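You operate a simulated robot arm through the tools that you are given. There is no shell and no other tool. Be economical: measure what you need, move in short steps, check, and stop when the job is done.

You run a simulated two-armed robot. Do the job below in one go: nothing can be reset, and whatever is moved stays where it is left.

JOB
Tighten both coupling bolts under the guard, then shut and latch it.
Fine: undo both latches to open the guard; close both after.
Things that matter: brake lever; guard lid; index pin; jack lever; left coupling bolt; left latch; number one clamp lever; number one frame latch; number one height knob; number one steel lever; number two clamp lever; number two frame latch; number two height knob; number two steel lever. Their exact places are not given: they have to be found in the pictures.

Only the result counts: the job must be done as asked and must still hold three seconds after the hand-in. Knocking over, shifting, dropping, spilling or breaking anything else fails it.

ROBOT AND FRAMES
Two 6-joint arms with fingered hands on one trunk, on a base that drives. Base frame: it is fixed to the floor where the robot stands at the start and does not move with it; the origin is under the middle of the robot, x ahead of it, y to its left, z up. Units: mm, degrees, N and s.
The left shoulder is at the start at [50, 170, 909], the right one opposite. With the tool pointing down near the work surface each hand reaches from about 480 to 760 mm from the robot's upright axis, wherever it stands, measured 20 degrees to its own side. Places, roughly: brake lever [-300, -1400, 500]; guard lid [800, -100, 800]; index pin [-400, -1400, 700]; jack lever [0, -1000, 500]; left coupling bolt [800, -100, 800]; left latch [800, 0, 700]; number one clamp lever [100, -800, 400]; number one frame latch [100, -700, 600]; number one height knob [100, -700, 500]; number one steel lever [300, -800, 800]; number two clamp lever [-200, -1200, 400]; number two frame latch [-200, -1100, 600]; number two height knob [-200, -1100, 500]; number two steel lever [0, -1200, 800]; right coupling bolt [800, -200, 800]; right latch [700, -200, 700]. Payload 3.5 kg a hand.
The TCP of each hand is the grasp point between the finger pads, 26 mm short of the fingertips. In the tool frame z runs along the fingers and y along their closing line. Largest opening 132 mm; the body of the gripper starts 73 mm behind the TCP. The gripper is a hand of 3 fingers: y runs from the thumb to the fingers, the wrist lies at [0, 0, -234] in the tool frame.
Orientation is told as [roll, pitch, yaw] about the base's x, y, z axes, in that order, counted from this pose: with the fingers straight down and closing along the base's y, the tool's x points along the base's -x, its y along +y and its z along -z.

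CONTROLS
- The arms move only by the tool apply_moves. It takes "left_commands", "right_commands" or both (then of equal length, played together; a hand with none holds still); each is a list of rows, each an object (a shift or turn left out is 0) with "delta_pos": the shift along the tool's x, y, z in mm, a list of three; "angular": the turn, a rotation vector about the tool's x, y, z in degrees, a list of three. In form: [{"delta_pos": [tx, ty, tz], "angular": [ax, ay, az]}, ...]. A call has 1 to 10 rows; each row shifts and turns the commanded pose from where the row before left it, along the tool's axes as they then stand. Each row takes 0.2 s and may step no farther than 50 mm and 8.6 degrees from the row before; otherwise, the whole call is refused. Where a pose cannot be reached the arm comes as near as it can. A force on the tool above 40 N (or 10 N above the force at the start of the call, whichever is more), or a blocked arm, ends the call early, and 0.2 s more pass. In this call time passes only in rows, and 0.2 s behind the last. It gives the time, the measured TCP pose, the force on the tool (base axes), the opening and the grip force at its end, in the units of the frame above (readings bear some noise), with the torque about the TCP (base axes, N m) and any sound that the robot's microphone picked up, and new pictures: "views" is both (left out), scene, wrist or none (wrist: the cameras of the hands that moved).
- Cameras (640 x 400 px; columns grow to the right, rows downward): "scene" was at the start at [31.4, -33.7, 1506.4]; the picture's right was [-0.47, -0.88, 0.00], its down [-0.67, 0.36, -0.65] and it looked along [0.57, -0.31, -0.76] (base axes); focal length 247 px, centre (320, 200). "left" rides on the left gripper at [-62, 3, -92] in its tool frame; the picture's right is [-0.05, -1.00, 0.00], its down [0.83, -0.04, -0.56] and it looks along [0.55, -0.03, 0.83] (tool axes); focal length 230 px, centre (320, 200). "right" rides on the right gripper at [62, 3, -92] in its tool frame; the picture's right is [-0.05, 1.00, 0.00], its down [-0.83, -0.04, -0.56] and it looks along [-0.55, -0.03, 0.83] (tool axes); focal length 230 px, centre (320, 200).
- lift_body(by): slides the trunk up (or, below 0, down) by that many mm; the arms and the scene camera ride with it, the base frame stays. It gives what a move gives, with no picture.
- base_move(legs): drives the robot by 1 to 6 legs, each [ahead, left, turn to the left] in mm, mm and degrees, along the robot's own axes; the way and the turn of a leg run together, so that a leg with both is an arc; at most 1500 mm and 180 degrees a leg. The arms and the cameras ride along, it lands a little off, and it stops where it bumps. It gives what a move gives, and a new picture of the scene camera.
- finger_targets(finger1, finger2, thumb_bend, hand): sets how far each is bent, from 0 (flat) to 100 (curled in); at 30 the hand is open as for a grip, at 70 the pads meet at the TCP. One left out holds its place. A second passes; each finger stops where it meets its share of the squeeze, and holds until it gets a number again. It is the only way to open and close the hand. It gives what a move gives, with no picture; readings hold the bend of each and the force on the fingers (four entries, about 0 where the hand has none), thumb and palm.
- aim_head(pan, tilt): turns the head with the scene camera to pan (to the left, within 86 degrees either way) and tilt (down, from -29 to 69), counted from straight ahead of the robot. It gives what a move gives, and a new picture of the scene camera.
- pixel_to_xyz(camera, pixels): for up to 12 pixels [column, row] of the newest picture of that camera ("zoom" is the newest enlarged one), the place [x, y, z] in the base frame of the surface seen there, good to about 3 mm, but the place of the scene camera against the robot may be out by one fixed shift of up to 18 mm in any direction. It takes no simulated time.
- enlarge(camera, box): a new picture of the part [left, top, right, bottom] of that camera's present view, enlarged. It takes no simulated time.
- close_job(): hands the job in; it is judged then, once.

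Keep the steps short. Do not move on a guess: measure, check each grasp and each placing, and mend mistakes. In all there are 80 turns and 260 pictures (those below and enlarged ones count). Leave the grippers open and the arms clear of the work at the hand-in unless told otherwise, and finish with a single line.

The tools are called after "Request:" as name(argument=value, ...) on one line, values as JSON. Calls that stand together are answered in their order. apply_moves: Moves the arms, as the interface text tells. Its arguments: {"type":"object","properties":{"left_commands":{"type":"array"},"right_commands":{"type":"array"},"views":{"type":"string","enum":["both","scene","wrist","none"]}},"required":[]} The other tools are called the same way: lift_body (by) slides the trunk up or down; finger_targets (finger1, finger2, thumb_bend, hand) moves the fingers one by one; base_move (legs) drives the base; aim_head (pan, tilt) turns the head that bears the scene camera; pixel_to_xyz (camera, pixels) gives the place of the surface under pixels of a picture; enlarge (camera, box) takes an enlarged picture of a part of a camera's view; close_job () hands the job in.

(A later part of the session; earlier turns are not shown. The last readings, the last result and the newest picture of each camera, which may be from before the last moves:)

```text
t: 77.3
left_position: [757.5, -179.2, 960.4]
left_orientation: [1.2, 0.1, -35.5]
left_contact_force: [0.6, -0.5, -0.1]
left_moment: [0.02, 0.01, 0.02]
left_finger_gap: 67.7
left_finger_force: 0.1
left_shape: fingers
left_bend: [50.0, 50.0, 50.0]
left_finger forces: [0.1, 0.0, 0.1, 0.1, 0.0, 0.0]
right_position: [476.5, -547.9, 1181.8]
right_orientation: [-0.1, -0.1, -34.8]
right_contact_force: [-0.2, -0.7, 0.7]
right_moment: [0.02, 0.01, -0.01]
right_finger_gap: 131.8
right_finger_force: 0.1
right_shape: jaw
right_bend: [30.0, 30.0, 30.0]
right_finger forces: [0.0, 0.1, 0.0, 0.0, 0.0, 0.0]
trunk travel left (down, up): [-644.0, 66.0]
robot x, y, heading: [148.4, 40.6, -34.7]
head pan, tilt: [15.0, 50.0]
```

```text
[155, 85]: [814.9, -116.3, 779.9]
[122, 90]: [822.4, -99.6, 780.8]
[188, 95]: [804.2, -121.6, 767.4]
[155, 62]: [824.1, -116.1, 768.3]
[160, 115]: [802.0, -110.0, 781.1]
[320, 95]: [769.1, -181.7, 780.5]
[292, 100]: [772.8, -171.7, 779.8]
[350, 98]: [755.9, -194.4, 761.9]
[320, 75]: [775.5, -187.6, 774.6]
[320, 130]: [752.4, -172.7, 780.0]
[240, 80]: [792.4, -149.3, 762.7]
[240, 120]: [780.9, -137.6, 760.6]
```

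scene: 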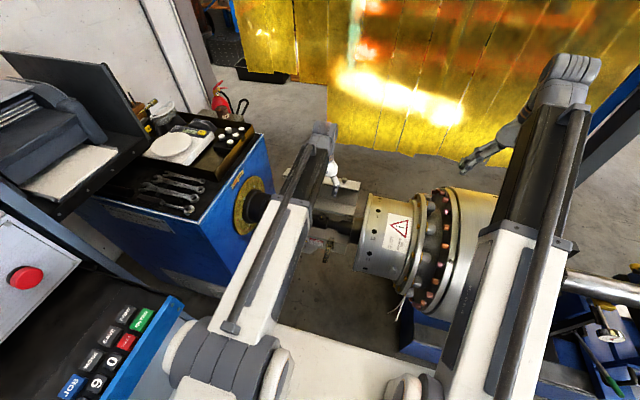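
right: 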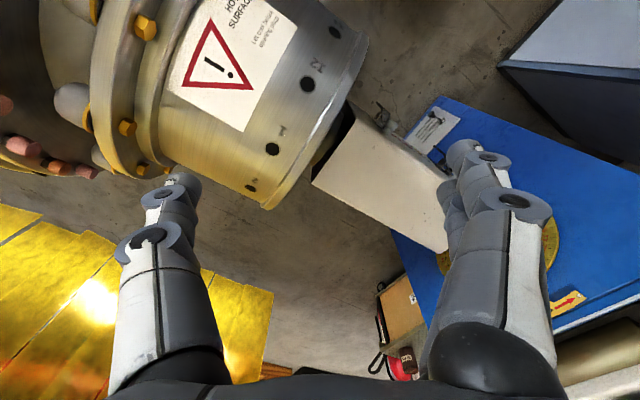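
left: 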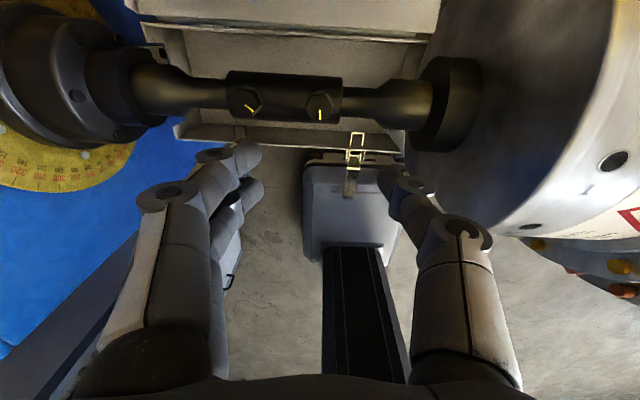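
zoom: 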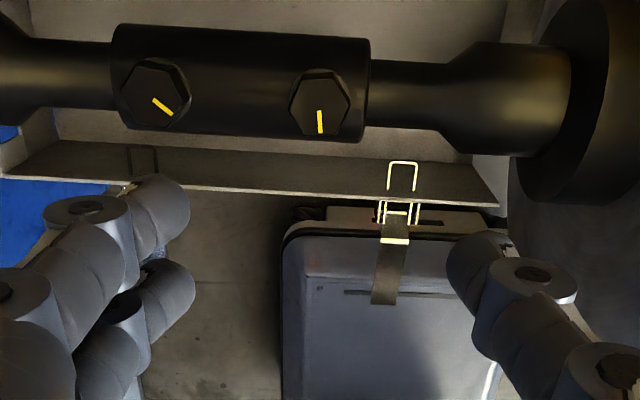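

Bolt heads: right (764,−179), left (813,−115), top z 780, hub top z 762. For the right bolt: pre-turn the hand −30° (flats), open fingers, and come down to z≈800.

Request:
apply_moves(left_commands=[{"delta_pos": [-5.5, 4, 0], "angular": [1.2, 0, 0]}, {"delta_pos": [0, 0, 40], "angular": [0, 0, -7.5]}, {"delta_pos": [0, 0, 40], "angular": [0, 0, -7.5]}, {"delta_pos": [0, 0, 40], "angular": [0, 0, -7.5]}, {"delta_pos": [0, 0, 40], "angular": [0, 0, -7.5]}], views="wrist")

```text
t: 78.5
left_position: [768.9, -178.8, 801.9]
left_orientation: [0.0, 0.0, -5.4]
left_contact_force: [-0.5, 0.3, 0.1]
left_moment: [-0.01, 0.0, -0.04]
left_finger_gap: 67.6
left_finger_force: 0.0
left_shape: fingers
left_bend: [50.0, 50.0, 50.0]
left_finger forces: [0.0, 0.0, 0.1, 0.0, 0.0, 0.0]
right_position: [475.5, -546.3, 1182.5]
right_orientation: [0.1, 0.0, -34.8]
right_contact_force: [-0.4, -0.6, 0.1]
right_moment: [0.0, 0.0, -0.01]
right_finger_gap: 131.8
right_finger_force: 0.0
right_shape: jaw
right_bend: [30.0, 30.0, 30.0]
right_finger forces: [0.1, 0.0, 0.0, 0.0, 0.0, 0.1]
trunk travel left (down, up): [-644.0, 66.0]
robot x, y, heading: [150.5, 41.1, -34.6]
head pan, tilt: [15.0, 50.0]
```

left: 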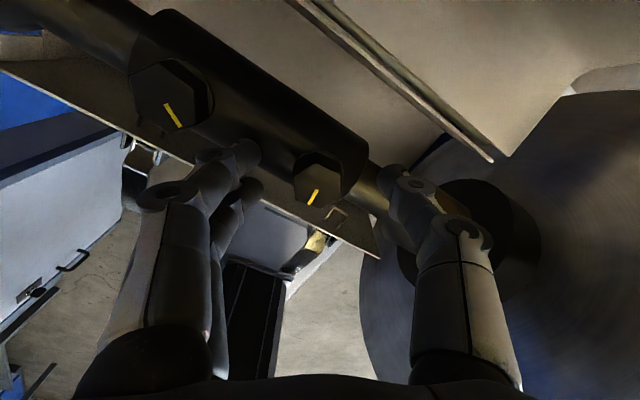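

Request:
pixel_to_xyz(camera="left", pixels=[[318, 180], [300, 165], [333, 165], [300, 198], [335, 198], [318, 160], [315, 207], [340, 182], [295, 182]])

Request:
enlarge(camera="left", box=[240, 120, 400, 240])

```text
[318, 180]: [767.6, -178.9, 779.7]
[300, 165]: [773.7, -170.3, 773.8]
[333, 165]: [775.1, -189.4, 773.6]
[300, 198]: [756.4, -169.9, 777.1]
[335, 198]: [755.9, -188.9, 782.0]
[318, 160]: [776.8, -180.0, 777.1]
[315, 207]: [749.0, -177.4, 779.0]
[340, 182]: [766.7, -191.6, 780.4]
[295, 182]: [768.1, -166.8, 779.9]
```

```text
3.33 times, centred on (320, 180) of left
```

zoom: 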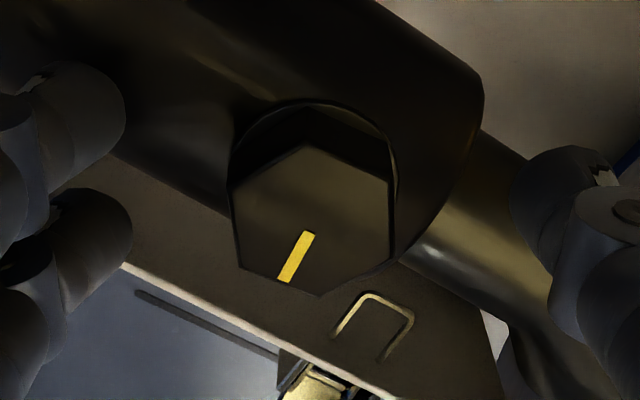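

Flats face the fingers nicely. True centre ≈ (760,−179), 25 mm across flats. Shift 9 mm toward me, descend 10, close.

Request:
apply_moves(left_commands=[{"delta_pos": [9, -0.8, 0]}, {"delta_pos": [0, 0, 6]}, {"delta_pos": [0, 0, 5]}], views="none")

Request:
finger_targets(hand="left", finger1=75, finger2=75, thumb_bend=75)

Request:
enlarge(camera="left", box=[240, 120, 400, 240])

```text
t: 79.3
left_position: [757.3, -178.3, 793.1]
left_orientation: [0.0, 0.0, -5.6]
left_contact_force: [-2.3, -0.2, 10.2]
left_moment: [0.41, -0.1, 0.14]
left_finger_gap: 68.5
left_finger_force: 4.6
left_shape: fingers
left_bend: [51.0, 50.0, 50.0]
left_finger forces: [9.7, 0.1, 0.0, 0.1, 0.0, 0.0]
right_position: [473.3, -546.7, 1182.3]
right_orientation: [-0.1, -0.1, -34.9]
right_contact_force: [-0.4, 0.3, 0.0]
right_moment: [-0.03, 0.03, 0.01]
right_finger_gap: 131.9
right_finger_force: 0.0
right_shape: jaw
right_bend: [30.0, 30.0, 30.0]
right_finger forces: [0.1, 0.1, 0.0, 0.1, 0.0, 0.0]
trunk travel left (down, up): [-644.0, 66.0]
robot x, y, heading: [149.5, 38.6, -34.6]
head pan, tilt: [15.0, 50.0]
```

```text
t: 80.3
left_position: [755.6, -179.5, 792.6]
left_orientation: [0.0, 0.0, -5.5]
left_contact_force: [-13.5, -1.8, 14.5]
left_moment: [-0.4, 0.28, -0.03]
left_finger_gap: 26.8
left_finger_force: 24.3
left_shape: fingers
left_bend: [71.0, 73.0, 68.0]
left_finger forces: [10.7, 6.4, 0.1, 0.1, 30.8, 0.1]
right_position: [472.6, -545.9, 1183.4]
right_orientation: [0.0, -0.1, -34.8]
right_contact_force: [0.8, -0.2, 0.4]
right_moment: [0.01, 0.02, 0.0]
right_finger_gap: 131.8
right_finger_force: 0.0
right_shape: jaw
right_bend: [30.0, 30.0, 30.0]
right_finger forces: [0.1, 0.1, 0.0, 0.0, 0.0, 0.0]
trunk travel left (down, up): [-644.0, 66.0]
robot x, y, heading: [150.4, 38.6, -34.6]
head pan, tilt: [15.0, 50.0]
```

```text
3.33 times, centred on (320, 180) of left
```

zoom: 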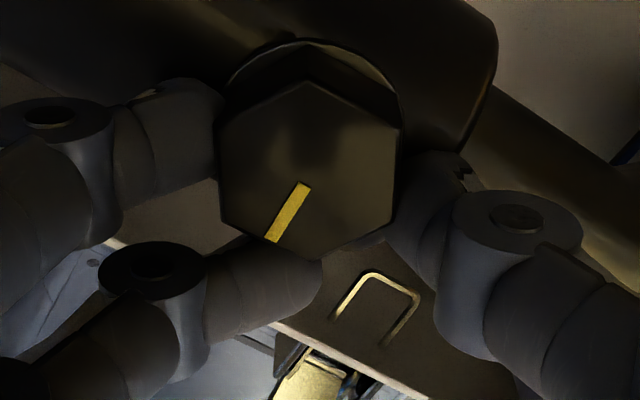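

Gripped (thumb 31 N). Nudge 4 mm to centre and turn clockwise 56°.

Request:
apply_moves(left_commands=[{"delta_pos": [-4, 0, 0]}, {"angular": [0, 0, 8]}, {"angular": [0, 0, 8]}, {"angular": [0, 0, 8]}, {"angular": [0, 0, 8]}, {"angular": [0, 0, 8]}, {"angular": [0, 0, 8]}, {"angular": [0, 0, 8]}], views="none")

Request:
enlarge(camera="left", box=[240, 120, 400, 240])

```text
t: 82.0
left_position: [756.9, -173.5, 792.8]
left_orientation: [0.0, 0.8, -53.5]
left_contact_force: [-9.5, 10.5, 11.2]
left_moment: [0.11, 0.18, -0.03]
left_finger_gap: 26.0
left_finger_force: 19.8
left_shape: fingers
left_bend: [72.0, 73.0, 68.0]
left_finger forces: [11.8, 9.0, 0.0, 0.0, 19.3, 0.1]
right_position: [473.2, -546.1, 1182.7]
right_orientation: [0.0, -0.1, -34.8]
right_contact_force: [-0.5, 0.2, -0.9]
right_moment: [0.06, 0.0, 0.02]
right_finger_gap: 132.0
right_finger_force: 0.1
right_shape: jaw
right_bend: [30.0, 30.0, 30.0]
right_finger forces: [0.1, 0.0, 0.0, 0.1, 0.0, 0.0]
trunk travel left (down, up): [-644.0, 66.0]
robot x, y, heading: [147.8, 38.3, -34.8]
head pan, tilt: [15.0, 50.0]
stopped in row 8 (left hand): the force on the tool passed its limit at 41 N (the readings are from after the stop); the commanded pose is now the measured one
```

```text
3.33 times, centred on (320, 180) of left
```

zoom: 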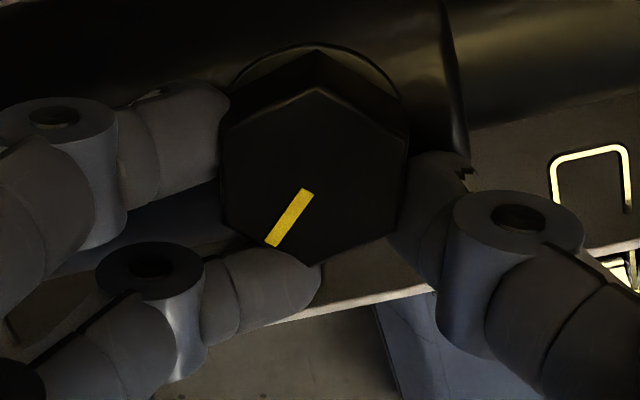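

The bolt turned with the hand (~48°). Nudge inward again and keep turning to yaw about −78°.

Request:
apply_moves(left_commands=[{"delta_pos": [-3, 0, 0]}, {"angular": [0, 0, 6]}, {"angular": [0, 0, 6]}, {"angular": [0, 0, 6]}, {"angular": [0, 0, 6]}], views="none")

Request:
enlarge(camera="left", box=[200, 80, 440, 260])

```text
t: 83.1
left_position: [761.9, -171.4, 791.6]
left_orientation: [-0.3, 1.2, -72.9]
left_contact_force: [-6.0, 11.4, 10.6]
left_moment: [0.13, 0.13, -0.03]
left_finger_gap: 25.7
left_finger_force: 19.7
left_shape: fingers
left_bend: [72.0, 73.0, 68.0]
left_finger forces: [11.4, 8.9, 0.1, 0.0, 18.9, 0.0]
right_position: [475.4, -545.3, 1184.3]
right_orientation: [0.0, 0.0, -34.6]
right_contact_force: [-0.6, 0.0, -0.3]
right_moment: [0.04, 0.04, 0.02]
right_finger_gap: 131.6
right_finger_force: 0.1
right_shape: jaw
right_bend: [30.0, 30.0, 30.0]
right_finger forces: [0.0, 0.0, 0.0, 0.1, 0.0, 0.0]
trunk travel left (down, up): [-644.0, 66.0]
robot x, y, heading: [150.5, 41.2, -34.5]
head pan, tilt: [15.0, 50.0]
stopped in row 5 (left hand): the force on the tool passed its limit at 40 N (the readings are from after the stop); the commanded pose is now the measured one
```

```text
2.22 times, centred on (320, 170) of left
```

zoom: 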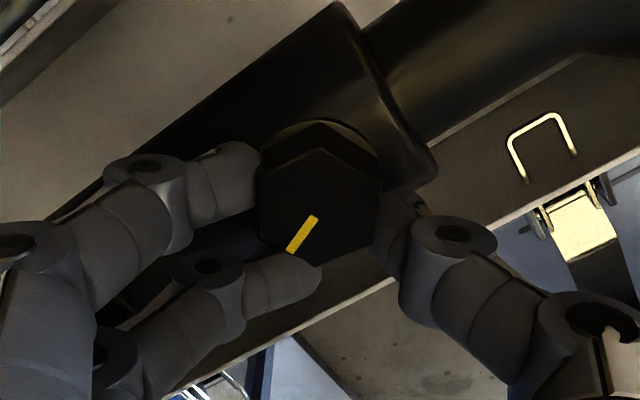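

Total ≈67° so far with no end stop felt. Regrasp: open, turn back 60°, recentre, close, turn again.

Request:
finger_targets(hand="left", finger1=50, finger2=50, thumb_bend=50)

Request:
apply_moves(left_commands=[{"delta_pos": [0, 0, -10]}, {"angular": [0, 0, -7.5]}, {"angular": [0, 0, -7.5]}, {"angular": [0, 0, -7.5]}, {"angular": [0, 0, -7.5]}, {"angular": [0, 0, -7.5]}, {"angular": [0, 0, -7.5]}, {"angular": [0, 0, -7.5]}, {"angular": [0, -1.0, -7.5]}, {"delta_pos": [-1.5, -7, 8]}], views="none")

Request:
finger_targets(hand="left", finger1=75, finger2=75, thumb_bend=75)

Request:
apply_moves(left_commands=[{"angular": [0, 0, 7.5]}, {"angular": [0, 0, 7.5]}, {"angular": [0, 0, 7.5]}, {"angular": [0, 0, 7.5]}, {"angular": [0, 0, 7.5]}, {"angular": [0, 0, 7.5]}, {"angular": [0, 0, 7.5]}, {"angular": [0, 0, 7.5]}], views="none")

Request:
enlarge(camera="left", box=[200, 80, 440, 260])

```text
t: 84.1
left_position: [759.7, -174.5, 791.5]
left_orientation: [-0.3, 0.9, -73.1]
left_contact_force: [-1.7, -4.5, 16.3]
left_moment: [0.04, -0.22, -0.09]
left_finger_gap: 66.9
left_finger_force: 7.8
left_shape: fingers
left_bend: [50.0, 71.0, 50.0]
left_finger forces: [0.0, 15.5, 0.0, 0.1, 0.0, 0.0]
right_position: [475.3, -546.8, 1182.2]
right_orientation: [0.0, -0.1, -34.6]
right_contact_force: [0.0, 0.2, -0.3]
right_moment: [0.0, -0.02, 0.01]
right_finger_gap: 132.1
right_finger_force: 0.1
right_shape: jaw
right_bend: [30.0, 30.0, 30.0]
right_finger forces: [0.0, 0.0, 0.0, 0.0, 0.0, 0.1]
trunk travel left (down, up): [-644.0, 66.0]
robot x, y, heading: [148.0, 38.4, -34.7]
head pan, tilt: [15.0, 50.0]
```

```text
t: 86.3
left_position: [759.1, -180.3, 795.1]
left_orientation: [0.8, -0.4, -12.9]
left_contact_force: [-2.4, -0.1, 22.1]
left_moment: [0.95, -0.44, 0.12]
left_finger_gap: 70.5
left_finger_force: 10.2
left_shape: fingers
left_bend: [52.0, 50.0, 50.0]
left_finger forces: [21.6, 0.0, 0.0, 0.0, 0.0, 0.1]
right_position: [475.4, -545.4, 1183.8]
right_orientation: [0.1, -0.1, -34.7]
right_contact_force: [0.0, 1.0, -0.4]
right_moment: [-0.04, -0.01, -0.03]
right_finger_gap: 131.9
right_finger_force: 0.0
right_shape: jaw
right_bend: [30.0, 30.0, 30.0]
right_finger forces: [0.1, 0.1, 0.0, 0.0, 0.0, 0.0]
trunk travel left (down, up): [-644.0, 66.0]
robot x, y, heading: [151.9, 37.1, -34.5]
head pan, tilt: [15.0, 50.0]
```

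```text
t: 87.3
left_position: [759.7, -180.6, 792.3]
left_orientation: [0.7, -0.2, -13.0]
left_contact_force: [-1.1, 0.6, 16.2]
left_moment: [-0.71, 0.13, 0.08]
left_finger_gap: 29.5
left_finger_force: 23.5
left_shape: fingers
left_bend: [70.0, 70.0, 67.0]
left_finger forces: [11.3, 7.8, 0.0, 0.0, 26.8, 0.1]
right_position: [474.0, -544.4, 1183.4]
right_orientation: [0.0, -0.1, -34.6]
right_contact_force: [0.2, 0.1, -0.5]
right_moment: [-0.03, 0.01, -0.03]
right_finger_gap: 131.6
right_finger_force: 0.1
right_shape: jaw
right_bend: [30.0, 30.0, 30.0]
right_finger forces: [0.0, 0.0, 0.0, 0.0, 0.0, 0.1]
trunk travel left (down, up): [-644.0, 66.0]
robot x, y, heading: [151.4, 38.2, -34.4]
head pan, tilt: [15.0, 50.0]
```

```text
t: 88.8
left_position: [758.3, -173.6, 791.7]
left_orientation: [0.6, 1.4, -57.9]
left_contact_force: [-3.9, 10.8, 6.3]
left_moment: [0.07, -0.14, -0.1]
left_finger_gap: 27.6
left_finger_force: 28.0
left_shape: fingers
left_bend: [71.0, 71.0, 68.0]
left_finger forces: [22.1, 17.4, 0.1, 0.1, 16.7, 0.0]
right_position: [474.9, -544.0, 1182.2]
right_orientation: [-0.1, -0.1, -34.7]
right_contact_force: [0.2, 0.3, -0.4]
right_moment: [0.05, -0.01, 0.05]
right_finger_gap: 131.8
right_finger_force: 0.1
right_shape: jaw
right_bend: [30.0, 30.0, 30.0]
right_finger forces: [0.0, 0.0, 0.1, 0.0, 0.1, 0.0]
trunk travel left (down, up): [-644.0, 66.0]
robot x, y, heading: [150.2, 40.9, -34.7]
head pan, tilt: [15.0, 50.0]
stopped in row 7 (left hand): the force on the tool passed its limit at 41 N (the readings are from after the stop); the commanded pose is now the measured one
```

```text
2.22 times, centred on (320, 170) of left
```

zoom: 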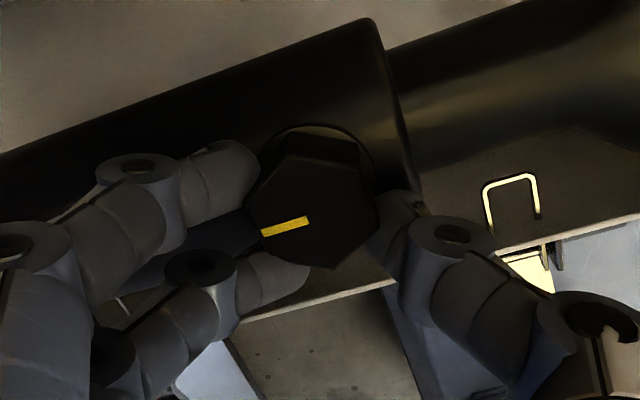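

Mark analysis: bolt turned ≈100° in all, but in this pass it lagged the hand by ~20° — resistance. Push a bit further to see whether the mark still moves.

Request:
apply_moves(left_commands=[{"delta_pos": [-3, 0, 0], "angular": [0, 0, 4]}, {"angular": [0, 0, 5]}, {"angular": [0, 0, 5]}], views="none")

Request:
enlarge(camera="left", box=[200, 80, 440, 260])

```text
t: 89.6
left_position: [759.2, -171.6, 790.3]
left_orientation: [0.2, 2.1, -71.3]
left_contact_force: [-2.0, 9.4, 3.2]
left_moment: [0.09, -0.12, 0.17]
left_finger_gap: 25.0
left_finger_force: 19.7
left_shape: fingers
left_bend: [71.0, 73.0, 68.0]
left_finger forces: [14.8, 12.1, 0.0, 0.1, 12.3, 0.0]
right_position: [475.6, -545.4, 1182.2]
right_orientation: [0.0, 0.0, -34.6]
right_contact_force: [0.2, 0.3, 0.5]
right_moment: [0.01, -0.01, -0.01]
right_finger_gap: 131.9
right_finger_force: 0.1
right_shape: jaw
right_bend: [30.0, 30.0, 30.0]
right_finger forces: [0.0, 0.0, 0.1, 0.1, 0.0, 0.0]
trunk travel left (down, up): [-644.0, 66.0]
robot x, y, heading: [154.2, 39.4, -34.5]
head pan, tilt: [15.0, 50.0]
stopped in row 3 (left hand): the force on the tool passed its limit at 41 N (the readings are from after the stop); the commanded pose is now the measured one
```

```text
2.22 times, centred on (320, 170) of left
```

zoom: 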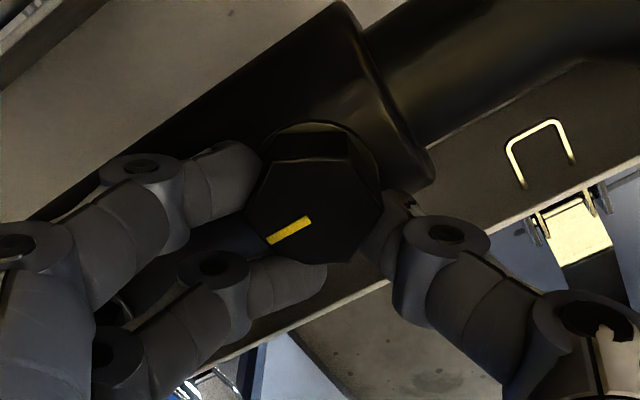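

The mark didn't move (52°→51°) while the hand turned 13° more: the right bolt is at its stop, tight. Now the left bolt at about (808,−113): approach, grip, and turn in three passes, with a picture each time.

Request:
finger_targets(hand="left", finger1=50, finger2=50, thumb_bend=50)

Request:
apply_moves(left_commands=[{"delta_pos": [0, 0, -30], "angular": [0, -2, 0]}, {"delta_pos": [0, 0, -30]}, {"angular": [0, 0, -6.8]}, {"angular": [0, 0, -6.8]}, {"angular": [0, 0, -6.8]}, {"angular": [0, 0, -6.8]}, {"angular": [0, 0, -6.8]}, {"angular": [0, 0, -6.8]}, {"delta_pos": [-6.4, 37.5, 0]}, {"delta_pos": [-6.4, 37.5, 0]}], views="wrist")

Request:
apply_moves(left_commands=[{"delta_pos": [0, 0, 28]}, {"delta_pos": [0, 0, 28]}], views="none")

Request:
finger_targets(hand="left", finger1=75, finger2=75, thumb_bend=75)

Request:
apply_moves(left_commands=[{"angular": [0, 0, 7.5]}, {"angular": [0, 0, 7.5]}, {"angular": [0, 0, 7.5]}, {"angular": [0, 0, 7.5]}, {"angular": [0, 0, 7.5]}, {"angular": [0, 0, 7.5]}], views="wrist")

Request:
finger_targets(hand="left", finger1=50, finger2=50, thumb_bend=50)

Request:
apply_moves(left_commands=[{"delta_pos": [0, 0, -10]}, {"angular": [0, 0, -7.5]}, {"angular": [0, 0, -7.5]}, {"angular": [0, 0, -7.5]}, {"angular": [0, 0, -7.5]}, {"angular": [0, 0, -7.5]}, {"angular": [0, 0, -7.5]}, {"angular": [0, 0, -7.5]}, {"angular": [0, -0.7, -7.5]}, {"delta_pos": [-1, -5, 8]}], views="none")

Request:
finger_targets(hand="left", finger1=75, finger2=75, thumb_bend=75)

Request:
apply_moves(left_commands=[{"angular": [0, 0, 7.5]}, {"angular": [0, 0, 7.5]}, {"angular": [0, 0, 7.5]}, {"angular": [0, 0, 7.5]}, {"angular": [0, 0, 7.5]}, {"angular": [0, 0, 7.5]}, {"angular": [0, 0, 7.5]}, {"angular": [0, 0, 7.5]}], views="wrist")

Request:
enlarge(camera="left", box=[200, 80, 440, 260])

```text
t: 90.6
left_position: [759.3, -174.9, 791.4]
left_orientation: [0.3, 1.6, -71.5]
left_contact_force: [-0.6, -4.2, 18.7]
left_moment: [0.14, -0.28, -0.07]
left_finger_gap: 66.8
left_finger_force: 9.2
left_shape: fingers
left_bend: [50.0, 71.0, 50.0]
left_finger forces: [0.0, 18.2, 0.0, 0.0, 0.0, 0.0]
right_position: [474.3, -544.7, 1182.7]
right_orientation: [0.0, 0.0, -34.6]
right_contact_force: [-0.1, 0.1, -0.3]
right_moment: [0.0, -0.02, -0.02]
right_finger_gap: 131.7
right_finger_force: 0.1
right_shape: jaw
right_bend: [30.0, 30.0, 30.0]
right_finger forces: [0.0, 0.1, 0.0, 0.0, 0.0, 0.1]
trunk travel left (down, up): [-644.0, 66.0]
robot x, y, heading: [149.9, 40.5, -34.4]
head pan, tilt: [15.0, 50.0]
```

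```text
t: 92.8
left_position: [808.5, -117.4, 852.3]
left_orientation: [-0.2, -0.2, -30.5]
left_contact_force: [0.0, 0.6, 0.0]
left_moment: [0.02, -0.04, 0.04]
left_finger_gap: 67.3
left_finger_force: 0.2
left_shape: fingers
left_bend: [50.0, 50.0, 50.0]
left_finger forces: [0.0, 0.1, 0.1, 0.0, 0.1, 0.0]
right_position: [478.0, -544.9, 1181.3]
right_orientation: [-0.1, 0.0, -34.7]
right_contact_force: [0.5, 0.1, 0.2]
right_moment: [0.01, 0.0, 0.03]
right_finger_gap: 132.0
right_finger_force: 0.1
right_shape: jaw
right_bend: [30.0, 30.0, 30.0]
right_finger forces: [0.1, 0.0, 0.0, 0.0, 0.0, 0.1]
trunk travel left (down, up): [-644.0, 66.0]
robot x, y, heading: [151.9, 42.0, -34.3]
head pan, tilt: [15.0, 50.0]
```

left: 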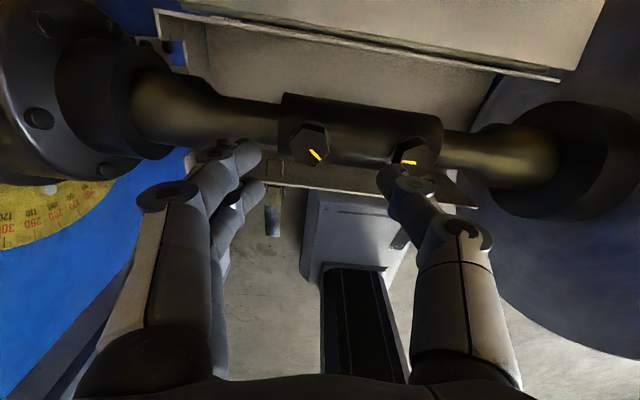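

```text
t: 93.4
left_position: [808.6, -118.7, 797.0]
left_orientation: [-0.1, -0.2, -30.5]
left_contact_force: [-0.3, 0.3, 0.2]
left_moment: [-0.01, 0.02, -0.02]
left_finger_gap: 67.3
left_finger_force: 0.4
left_shape: fingers
left_bend: [50.0, 50.0, 50.0]
left_finger forces: [0.1, 0.0, 0.0, 0.0, 0.3, 0.0]
right_position: [476.0, -544.1, 1181.8]
right_orientation: [-0.1, 0.0, -34.6]
right_contact_force: [-0.3, 0.6, 0.7]
right_moment: [-0.01, -0.02, 0.03]
right_finger_gap: 131.9
right_finger_force: 0.1
right_shape: jaw
right_bend: [30.0, 30.0, 30.0]
right_finger forces: [0.0, 0.0, 0.1, 0.1, 0.0, 0.1]
trunk travel left (down, up): [-644.0, 66.0]
robot x, y, heading: [145.9, 41.0, -34.7]
head pan, tilt: [15.0, 50.0]
```

```text
t: 94.4
left_position: [810.3, -117.0, 797.1]
left_orientation: [-0.1, -0.2, -30.5]
left_contact_force: [8.2, 13.3, -6.7]
left_moment: [0.28, -0.15, -0.03]
left_finger_gap: 22.3
left_finger_force: 15.4
left_shape: fingers
left_bend: [63.0, 61.0, 68.0]
left_finger forces: [10.3, 12.2, 0.0, 0.0, 7.8, 0.0]
right_position: [477.3, -543.4, 1182.9]
right_orientation: [-0.1, 0.0, -34.5]
right_contact_force: [-0.3, 0.1, -0.2]
right_moment: [-0.02, 0.0, 0.0]
right_finger_gap: 131.8
right_finger_force: 0.0
right_shape: jaw
right_bend: [30.0, 30.0, 30.0]
right_finger forces: [0.1, 0.0, 0.0, 0.1, 0.0, 0.0]
trunk travel left (down, up): [-644.0, 66.0]
robot x, y, heading: [147.1, 37.4, -34.6]
head pan, tilt: [15.0, 50.0]
```

```text
t: 95.8
left_position: [807.9, -117.1, 796.2]
left_orientation: [0.1, -0.2, -75.5]
left_contact_force: [-0.8, 18.4, 3.7]
left_moment: [0.42, -0.05, 0.08]
left_finger_gap: 17.7
left_finger_force: 15.7
left_shape: fingers
left_bend: [67.0, 62.0, 69.0]
left_finger forces: [5.4, 13.9, 0.1, 0.0, 12.0, 0.1]
right_position: [476.3, -542.7, 1182.6]
right_orientation: [-0.1, 0.0, -34.6]
right_contact_force: [0.3, -0.6, -0.1]
right_moment: [0.01, -0.02, 0.01]
right_finger_gap: 131.7
right_finger_force: 0.1
right_shape: jaw
right_bend: [30.0, 30.0, 30.0]
right_finger forces: [0.0, 0.0, 0.0, 0.0, 0.0, 0.0]
trunk travel left (down, up): [-644.0, 66.0]
robot x, y, heading: [150.4, 40.8, -34.5]
head pan, tilt: [15.0, 50.0]
```

left: 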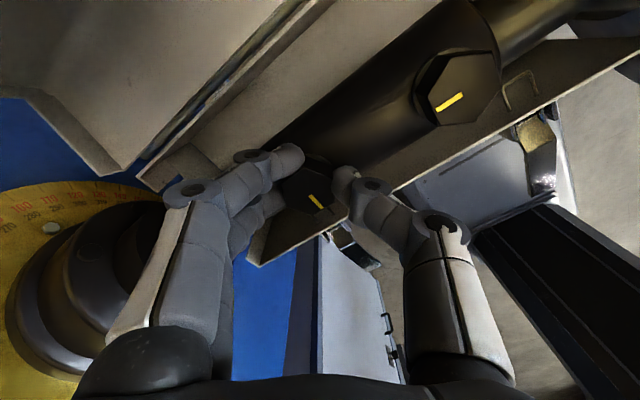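

```text
t: 96.8
left_position: [808.8, -117.0, 795.4]
left_orientation: [0.1, -0.2, -75.5]
left_contact_force: [0.9, 0.5, 0.3]
left_moment: [0.0, 0.0, 0.01]
left_finger_gap: 67.0
left_finger_force: 0.1
left_shape: fingers
left_bend: [50.0, 50.0, 50.0]
left_finger forces: [0.1, 0.1, 0.0, 0.0, 0.1, 0.0]
right_position: [477.0, -544.2, 1181.8]
right_orientation: [-0.1, 0.0, -34.6]
right_contact_force: [0.1, 0.3, -0.7]
right_moment: [-0.01, 0.0, 0.02]
right_finger_gap: 131.9
right_finger_force: 0.1
right_shape: jaw
right_bend: [30.0, 30.0, 30.0]
right_finger forces: [0.2, 0.0, 0.0, 0.0, 0.0, 0.1]
trunk travel left (down, up): [-644.0, 66.0]
robot x, y, heading: [150.3, 41.3, -34.5]
head pan, tilt: [15.0, 50.0]
```

```text
t: 99.0
left_position: [809.8, -122.8, 796.5]
left_orientation: [-0.1, -0.9, -15.4]
left_contact_force: [0.3, -0.2, 0.1]
left_moment: [0.0, 0.01, -0.02]
left_finger_gap: 67.1
left_finger_force: 0.2
left_shape: fingers
left_bend: [50.0, 50.0, 50.0]
left_finger forces: [0.0, 0.0, 0.0, 0.0, 0.0, 0.0]
right_position: [476.3, -544.1, 1182.5]
right_orientation: [-0.1, 0.0, -34.5]
right_contact_force: [-0.2, 0.0, -0.8]
right_moment: [-0.01, 0.04, 0.0]
right_finger_gap: 132.0
right_finger_force: 0.1
right_shape: jaw
right_bend: [30.0, 30.0, 30.0]
right_finger forces: [0.0, 0.0, 0.0, 0.0, 0.2, 0.1]
trunk travel left (down, up): [-644.0, 66.0]
robot x, y, heading: [147.6, 38.2, -34.5]
head pan, tilt: [15.0, 50.0]
```

```text
t: 100.0
left_position: [809.2, -120.5, 797.0]
left_orientation: [-0.1, -0.7, -15.5]
left_contact_force: [4.8, 19.4, -6.7]
left_moment: [0.46, -0.13, 0.05]
left_finger_gap: 23.9
left_finger_force: 15.6
left_shape: fingers
left_bend: [60.0, 58.0, 69.0]
left_finger forces: [11.1, 13.7, 0.0, 0.0, 5.8, 0.0]
right_position: [477.2, -543.0, 1182.7]
right_orientation: [-0.1, 0.0, -34.6]
right_contact_force: [0.2, -0.7, 0.6]
right_moment: [0.03, -0.01, -0.03]
right_finger_gap: 131.8
right_finger_force: 0.1
right_shape: jaw
right_bend: [30.0, 30.0, 30.0]
right_finger forces: [0.1, 0.0, 0.0, 0.0, 0.1, 0.1]
trunk travel left (down, up): [-644.0, 66.0]
robot x, y, heading: [149.2, 44.0, -34.3]
head pan, tilt: [15.0, 50.0]
```

```text
t: 101.8
left_position: [808.1, -121.1, 797.9]
left_orientation: [0.6, -0.6, -75.7]
left_contact_force: [-6.0, 13.0, 3.8]
left_moment: [0.28, 0.1, 0.12]
left_finger_gap: 4.5
left_finger_force: 12.9
left_shape: fingers
left_bend: [71.0, 59.0, 71.0]
left_finger forces: [2.3, 12.2, 0.1, 0.0, 11.0, 0.0]
right_position: [475.8, -543.6, 1183.0]
right_orientation: [-0.1, -0.1, -34.6]
right_contact_force: [1.2, -0.7, -1.0]
right_moment: [0.02, 0.02, -0.02]
right_finger_gap: 132.0
right_finger_force: 0.0
right_shape: jaw
right_bend: [30.0, 30.0, 30.0]
right_finger forces: [0.0, 0.0, 0.1, 0.1, 0.0, 0.0]
trunk travel left (down, up): [-644.0, 66.0]
robot x, y, heading: [150.2, 42.8, -34.8]
head pan, tilt: [15.0, 50.0]
```

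left: 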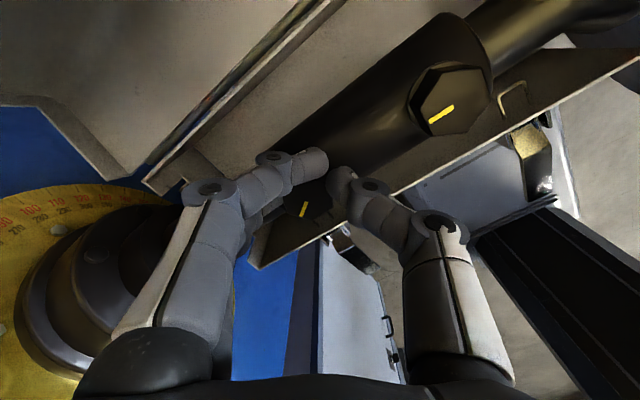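

```text
2.22 times, centred on (320, 170) of left
```

zoom: 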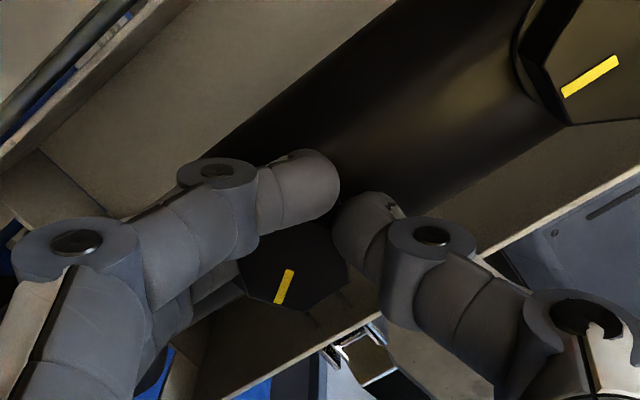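

Left bolt's mark went 189°→143°→87°; the hand was sitting ~6 mm off-centre. One more recentred pass, then lift away to yaw ≈−35° for a check.

Request:
finger_targets(hand="left", finger1=50, finger2=50, thumb_bend=50)

Request:
apply_moves(left_commands=[{"delta_pos": [0, 0, -10]}, {"angular": [0, 0, -8.2]}, {"angular": [0, 0, -8.2]}, {"angular": [0, 0, -8.2]}, {"angular": [0, 0, -8.2]}, {"angular": [0, 0, -8.2]}, {"angular": [0, 0, -8.2]}, {"angular": [0, 0, -8.2]}, {"angular": [0, 0.7, -8.2]}, {"delta_pos": [0.3, 7.5, 13]}], views="none")

Request:
finger_targets(hand="left", finger1=75, finger2=75, thumb_bend=75)

Request:
apply_moves(left_commands=[{"angular": [0, 0, 8]}, {"angular": [0, 0, 8]}, {"angular": [0, 0, 8]}, {"angular": [0, 0, 8]}, {"angular": [0, 0, 8]}, {"angular": [0, 0, 8]}, {"angular": [0, 0, 8]}, {"angular": [0, 0, 8]}], views="wrist")

Request:
finger_targets(hand="left", finger1=50, finger2=50, thumb_bend=50)

Request:
apply_moves(left_commands=[{"delta_pos": [0, 0, -30]}, {"delta_pos": [0, 0, -45]}, {"delta_pos": [0, 0, -45], "angular": [0, 0, -6]}, {"delta_pos": [0, 0, -35], "angular": [0, 0, -6]}, {"angular": [0, 0, -6]}, {"angular": [0, 0, -6]}, {"angular": [0, 0, -6]}, {"angular": [0, 0, -5]}], views="both")

Request:
enlarge(camera="left", box=[200, 40, 440, 220])

Request:
enlarge(camera="scene", box=[250, 130, 400, 280])

Request:
finger_targets(hand="left", finger1=72, finger2=72, thumb_bend=72)

```text
t: 102.8
left_position: [808.1, -120.8, 796.7]
left_orientation: [0.7, -0.6, -75.5]
left_contact_force: [0.2, 0.4, -0.2]
left_moment: [0.01, -0.01, 0.03]
left_finger_gap: 67.3
left_finger_force: 0.1
left_shape: fingers
left_bend: [50.0, 50.0, 50.0]
left_finger forces: [0.1, 0.0, 0.1, 0.0, 0.0, 0.0]
right_position: [477.0, -543.8, 1181.5]
right_orientation: [-0.1, 0.0, -34.5]
right_contact_force: [0.4, -0.2, 0.1]
right_moment: [-0.02, -0.04, 0.01]
right_finger_gap: 131.8
right_finger_force: 0.0
right_shape: jaw
right_bend: [30.0, 30.0, 30.0]
right_finger forces: [0.0, 0.0, 0.0, 0.0, 0.1, 0.0]
trunk travel left (down, up): [-644.0, 66.0]
robot x, y, heading: [149.0, 41.8, -34.5]
head pan, tilt: [15.0, 50.0]
```

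```text
t: 105.0
left_position: [808.2, -113.6, 791.6]
left_orientation: [-0.2, -0.1, -9.9]
left_contact_force: [-0.1, -0.3, -0.2]
left_moment: [-0.03, -0.02, -0.05]
left_finger_gap: 67.4
left_finger_force: 0.1
left_shape: fingers
left_bend: [50.0, 50.0, 50.0]
left_finger forces: [0.0, 0.0, 0.0, 0.1, 0.0, 0.0]
right_position: [475.1, -544.0, 1181.9]
right_orientation: [-0.2, 0.0, -34.6]
right_contact_force: [-0.1, -0.9, -0.5]
right_moment: [-0.01, -0.01, -0.03]
right_finger_gap: 131.9
right_finger_force: 0.0
right_shape: jaw
right_bend: [30.0, 30.0, 30.0]
right_finger forces: [0.0, 0.0, 0.0, 0.0, 0.0, 0.0]
trunk travel left (down, up): [-644.0, 66.0]
robot x, y, heading: [149.0, 41.5, -34.6]
head pan, tilt: [15.0, 50.0]
```

```text
t: 106.0
left_position: [809.0, -112.8, 794.3]
left_orientation: [-0.1, -0.3, -10.0]
left_contact_force: [13.1, 7.2, 13.0]
left_moment: [0.63, -0.67, -0.34]
left_finger_gap: 32.2
left_finger_force: 24.1
left_shape: fingers
left_bend: [60.0, 64.0, 68.0]
left_finger forces: [26.9, 8.9, 0.0, 0.0, 12.7, 0.1]
right_position: [476.0, -544.0, 1182.9]
right_orientation: [-0.1, 0.0, -34.6]
right_contact_force: [-0.1, -0.2, 0.3]
right_moment: [0.02, 0.01, -0.02]
right_finger_gap: 131.9
right_finger_force: 0.1
right_shape: jaw
right_bend: [30.0, 30.0, 30.0]
right_finger forces: [0.0, 0.1, 0.1, 0.1, 0.0, 0.0]
trunk travel left (down, up): [-644.0, 66.0]
robot x, y, heading: [145.1, 35.6, -34.3]
head pan, tilt: [15.0, 50.0]
```

```text
t: 107.3
left_position: [805.3, -108.0, 792.7]
left_orientation: [-0.1, 0.6, -50.5]
left_contact_force: [-8.6, 10.2, 12.2]
left_moment: [0.25, -0.1, 0.28]
left_finger_gap: 35.0
left_finger_force: 28.5
left_shape: fingers
left_bend: [58.0, 69.0, 68.0]
left_finger forces: [13.4, 21.1, 0.0, 0.0, 21.2, 0.1]
right_position: [474.7, -543.3, 1182.5]
right_orientation: [0.1, -0.1, -34.7]
right_contact_force: [-1.1, 0.2, 0.5]
right_moment: [0.03, -0.01, -0.02]
right_finger_gap: 132.0
right_finger_force: 0.1
right_shape: jaw
right_bend: [30.0, 30.0, 30.0]
right_finger forces: [0.0, 0.0, 0.0, 0.0, 0.0, 0.0]
trunk travel left (down, up): [-644.0, 66.0]
robot x, y, heading: [149.9, 41.1, -34.5]
head pan, tilt: [15.0, 50.0]
stopped in row 6 (left hand): the force on the tool passed its limit at 42 N (the readings are from after the stop); the commanded pose is now the measured one
```

left: 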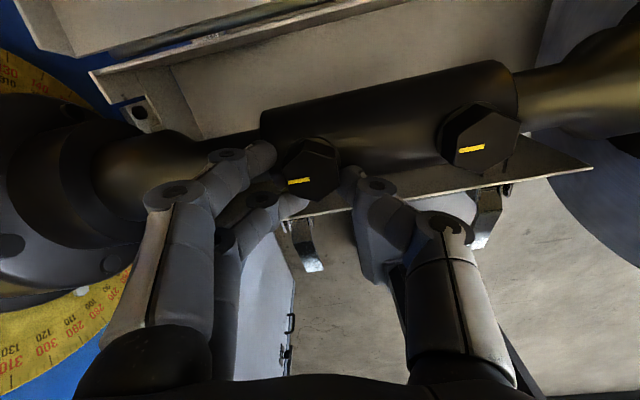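

```text
t: 108.0
left_position: [809.0, -109.8, 796.0]
left_orientation: [0.0, -0.1, -50.5]
left_contact_force: [2.4, 4.9, 23.7]
left_moment: [-0.49, 0.55, -0.05]
left_finger_gap: 58.8
left_finger_force: 12.3
left_shape: fingers
left_bend: [50.0, 50.0, 54.0]
left_finger forces: [0.0, 0.0, 0.0, 0.0, 24.7, 0.1]
right_position: [473.9, -543.6, 1183.0]
right_orientation: [-0.1, -0.2, -34.6]
right_contact_force: [-0.1, 0.6, -0.5]
right_moment: [-0.04, 0.02, 0.01]
right_finger_gap: 131.7
right_finger_force: 0.0
right_shape: jaw
right_bend: [30.0, 30.0, 30.0]
right_finger forces: [0.0, 0.1, 0.0, 0.1, 0.0, 0.0]
trunk travel left (down, up): [-644.0, 66.0]
robot x, y, heading: [149.6, 40.9, -34.6]
head pan, tilt: [15.0, 50.0]
stopped (left hand): the force on the tool passed its limit at 41 N (the readings are from after the stop); the commanded pose is now the measured one
```

```text
t: 109.8
left_position: [809.4, -112.1, 948.4]
left_orientation: [-0.1, 0.2, -15.5]
left_contact_force: [-0.3, 0.1, -0.6]
left_moment: [0.01, 0.01, -0.03]
left_finger_gap: 66.9
left_finger_force: 0.0
left_shape: fingers
left_bend: [50.0, 50.0, 50.0]
left_finger forces: [0.1, 0.0, 0.1, 0.1, 0.0, 0.0]
right_position: [475.5, -544.2, 1182.8]
right_orientation: [-0.1, 0.1, -34.7]
right_contact_force: [0.2, 0.8, -0.4]
right_moment: [0.02, -0.02, 0.01]
right_finger_gap: 131.9
right_finger_force: 0.1
right_shape: jaw
right_bend: [30.0, 30.0, 30.0]
right_finger forces: [0.0, 0.1, 0.0, 0.0, 0.0, 0.0]
trunk travel left (down, up): [-644.0, 66.0]
robot x, y, heading: [149.6, 41.6, -34.5]
head pan, tilt: [15.0, 50.0]
```

scene: 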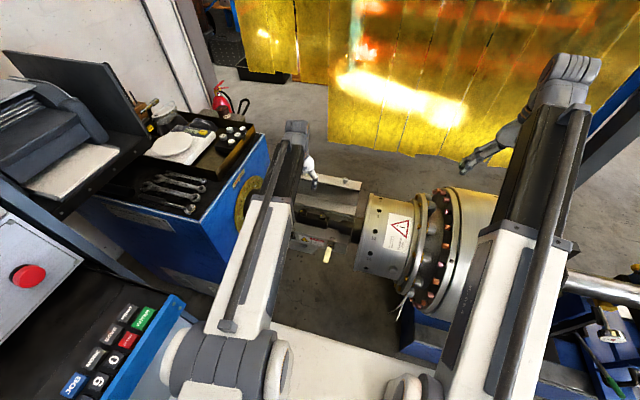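
left: 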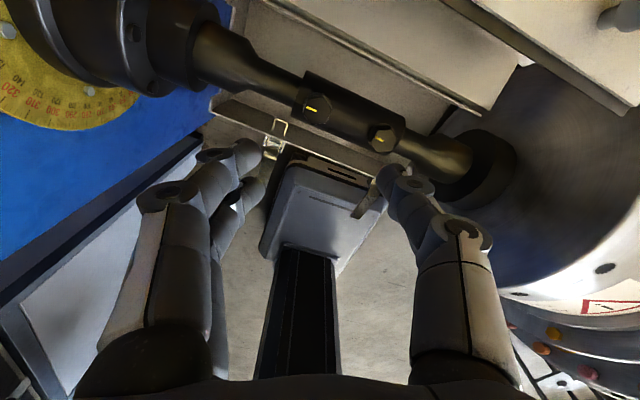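

```text
2.22 times, centred on (320, 130) of left
```

zoom: 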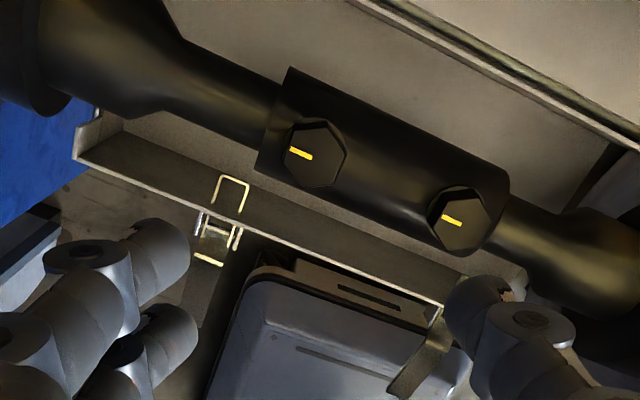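

```text
2.67 times, centred on (325, 205) of scene
```

zoom: 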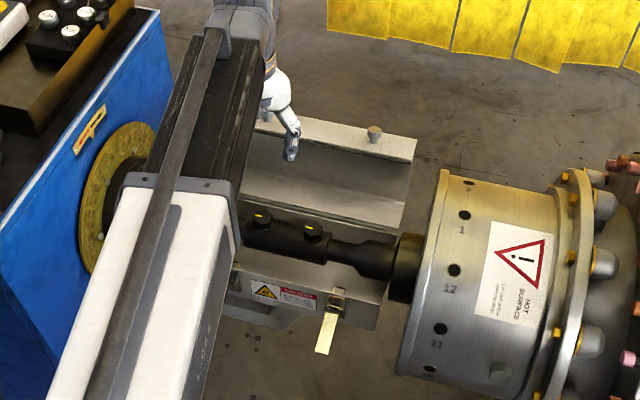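

```text
t: 110.8
left_position: [808.5, -112.5, 949.0]
left_orientation: [-0.1, 0.1, -15.6]
left_contact_force: [-0.4, 0.5, -0.2]
left_moment: [-0.02, -0.01, 0.04]
left_finger_gap: 1.2
left_finger_force: 0.0
left_shape: fingers
left_bend: [72.0, 72.0, 72.0]
left_finger forces: [0.0, 0.0, 0.0, 0.0, 0.0, 0.0]
right_position: [476.3, -544.2, 1182.5]
right_orientation: [-0.1, -0.1, -34.5]
right_contact_force: [-0.4, -0.3, -0.9]
right_moment: [-0.03, -0.04, -0.01]
right_finger_gap: 131.6
right_finger_force: 0.0
right_shape: jaw
right_bend: [30.0, 30.0, 30.0]
right_finger forces: [0.0, 0.0, 0.0, 0.1, 0.1, 0.0]
trunk travel left (down, up): [-644.0, 66.0]
robot x, y, heading: [148.6, 40.5, -34.4]
head pan, tilt: [15.0, 50.0]
5 turns are left
```

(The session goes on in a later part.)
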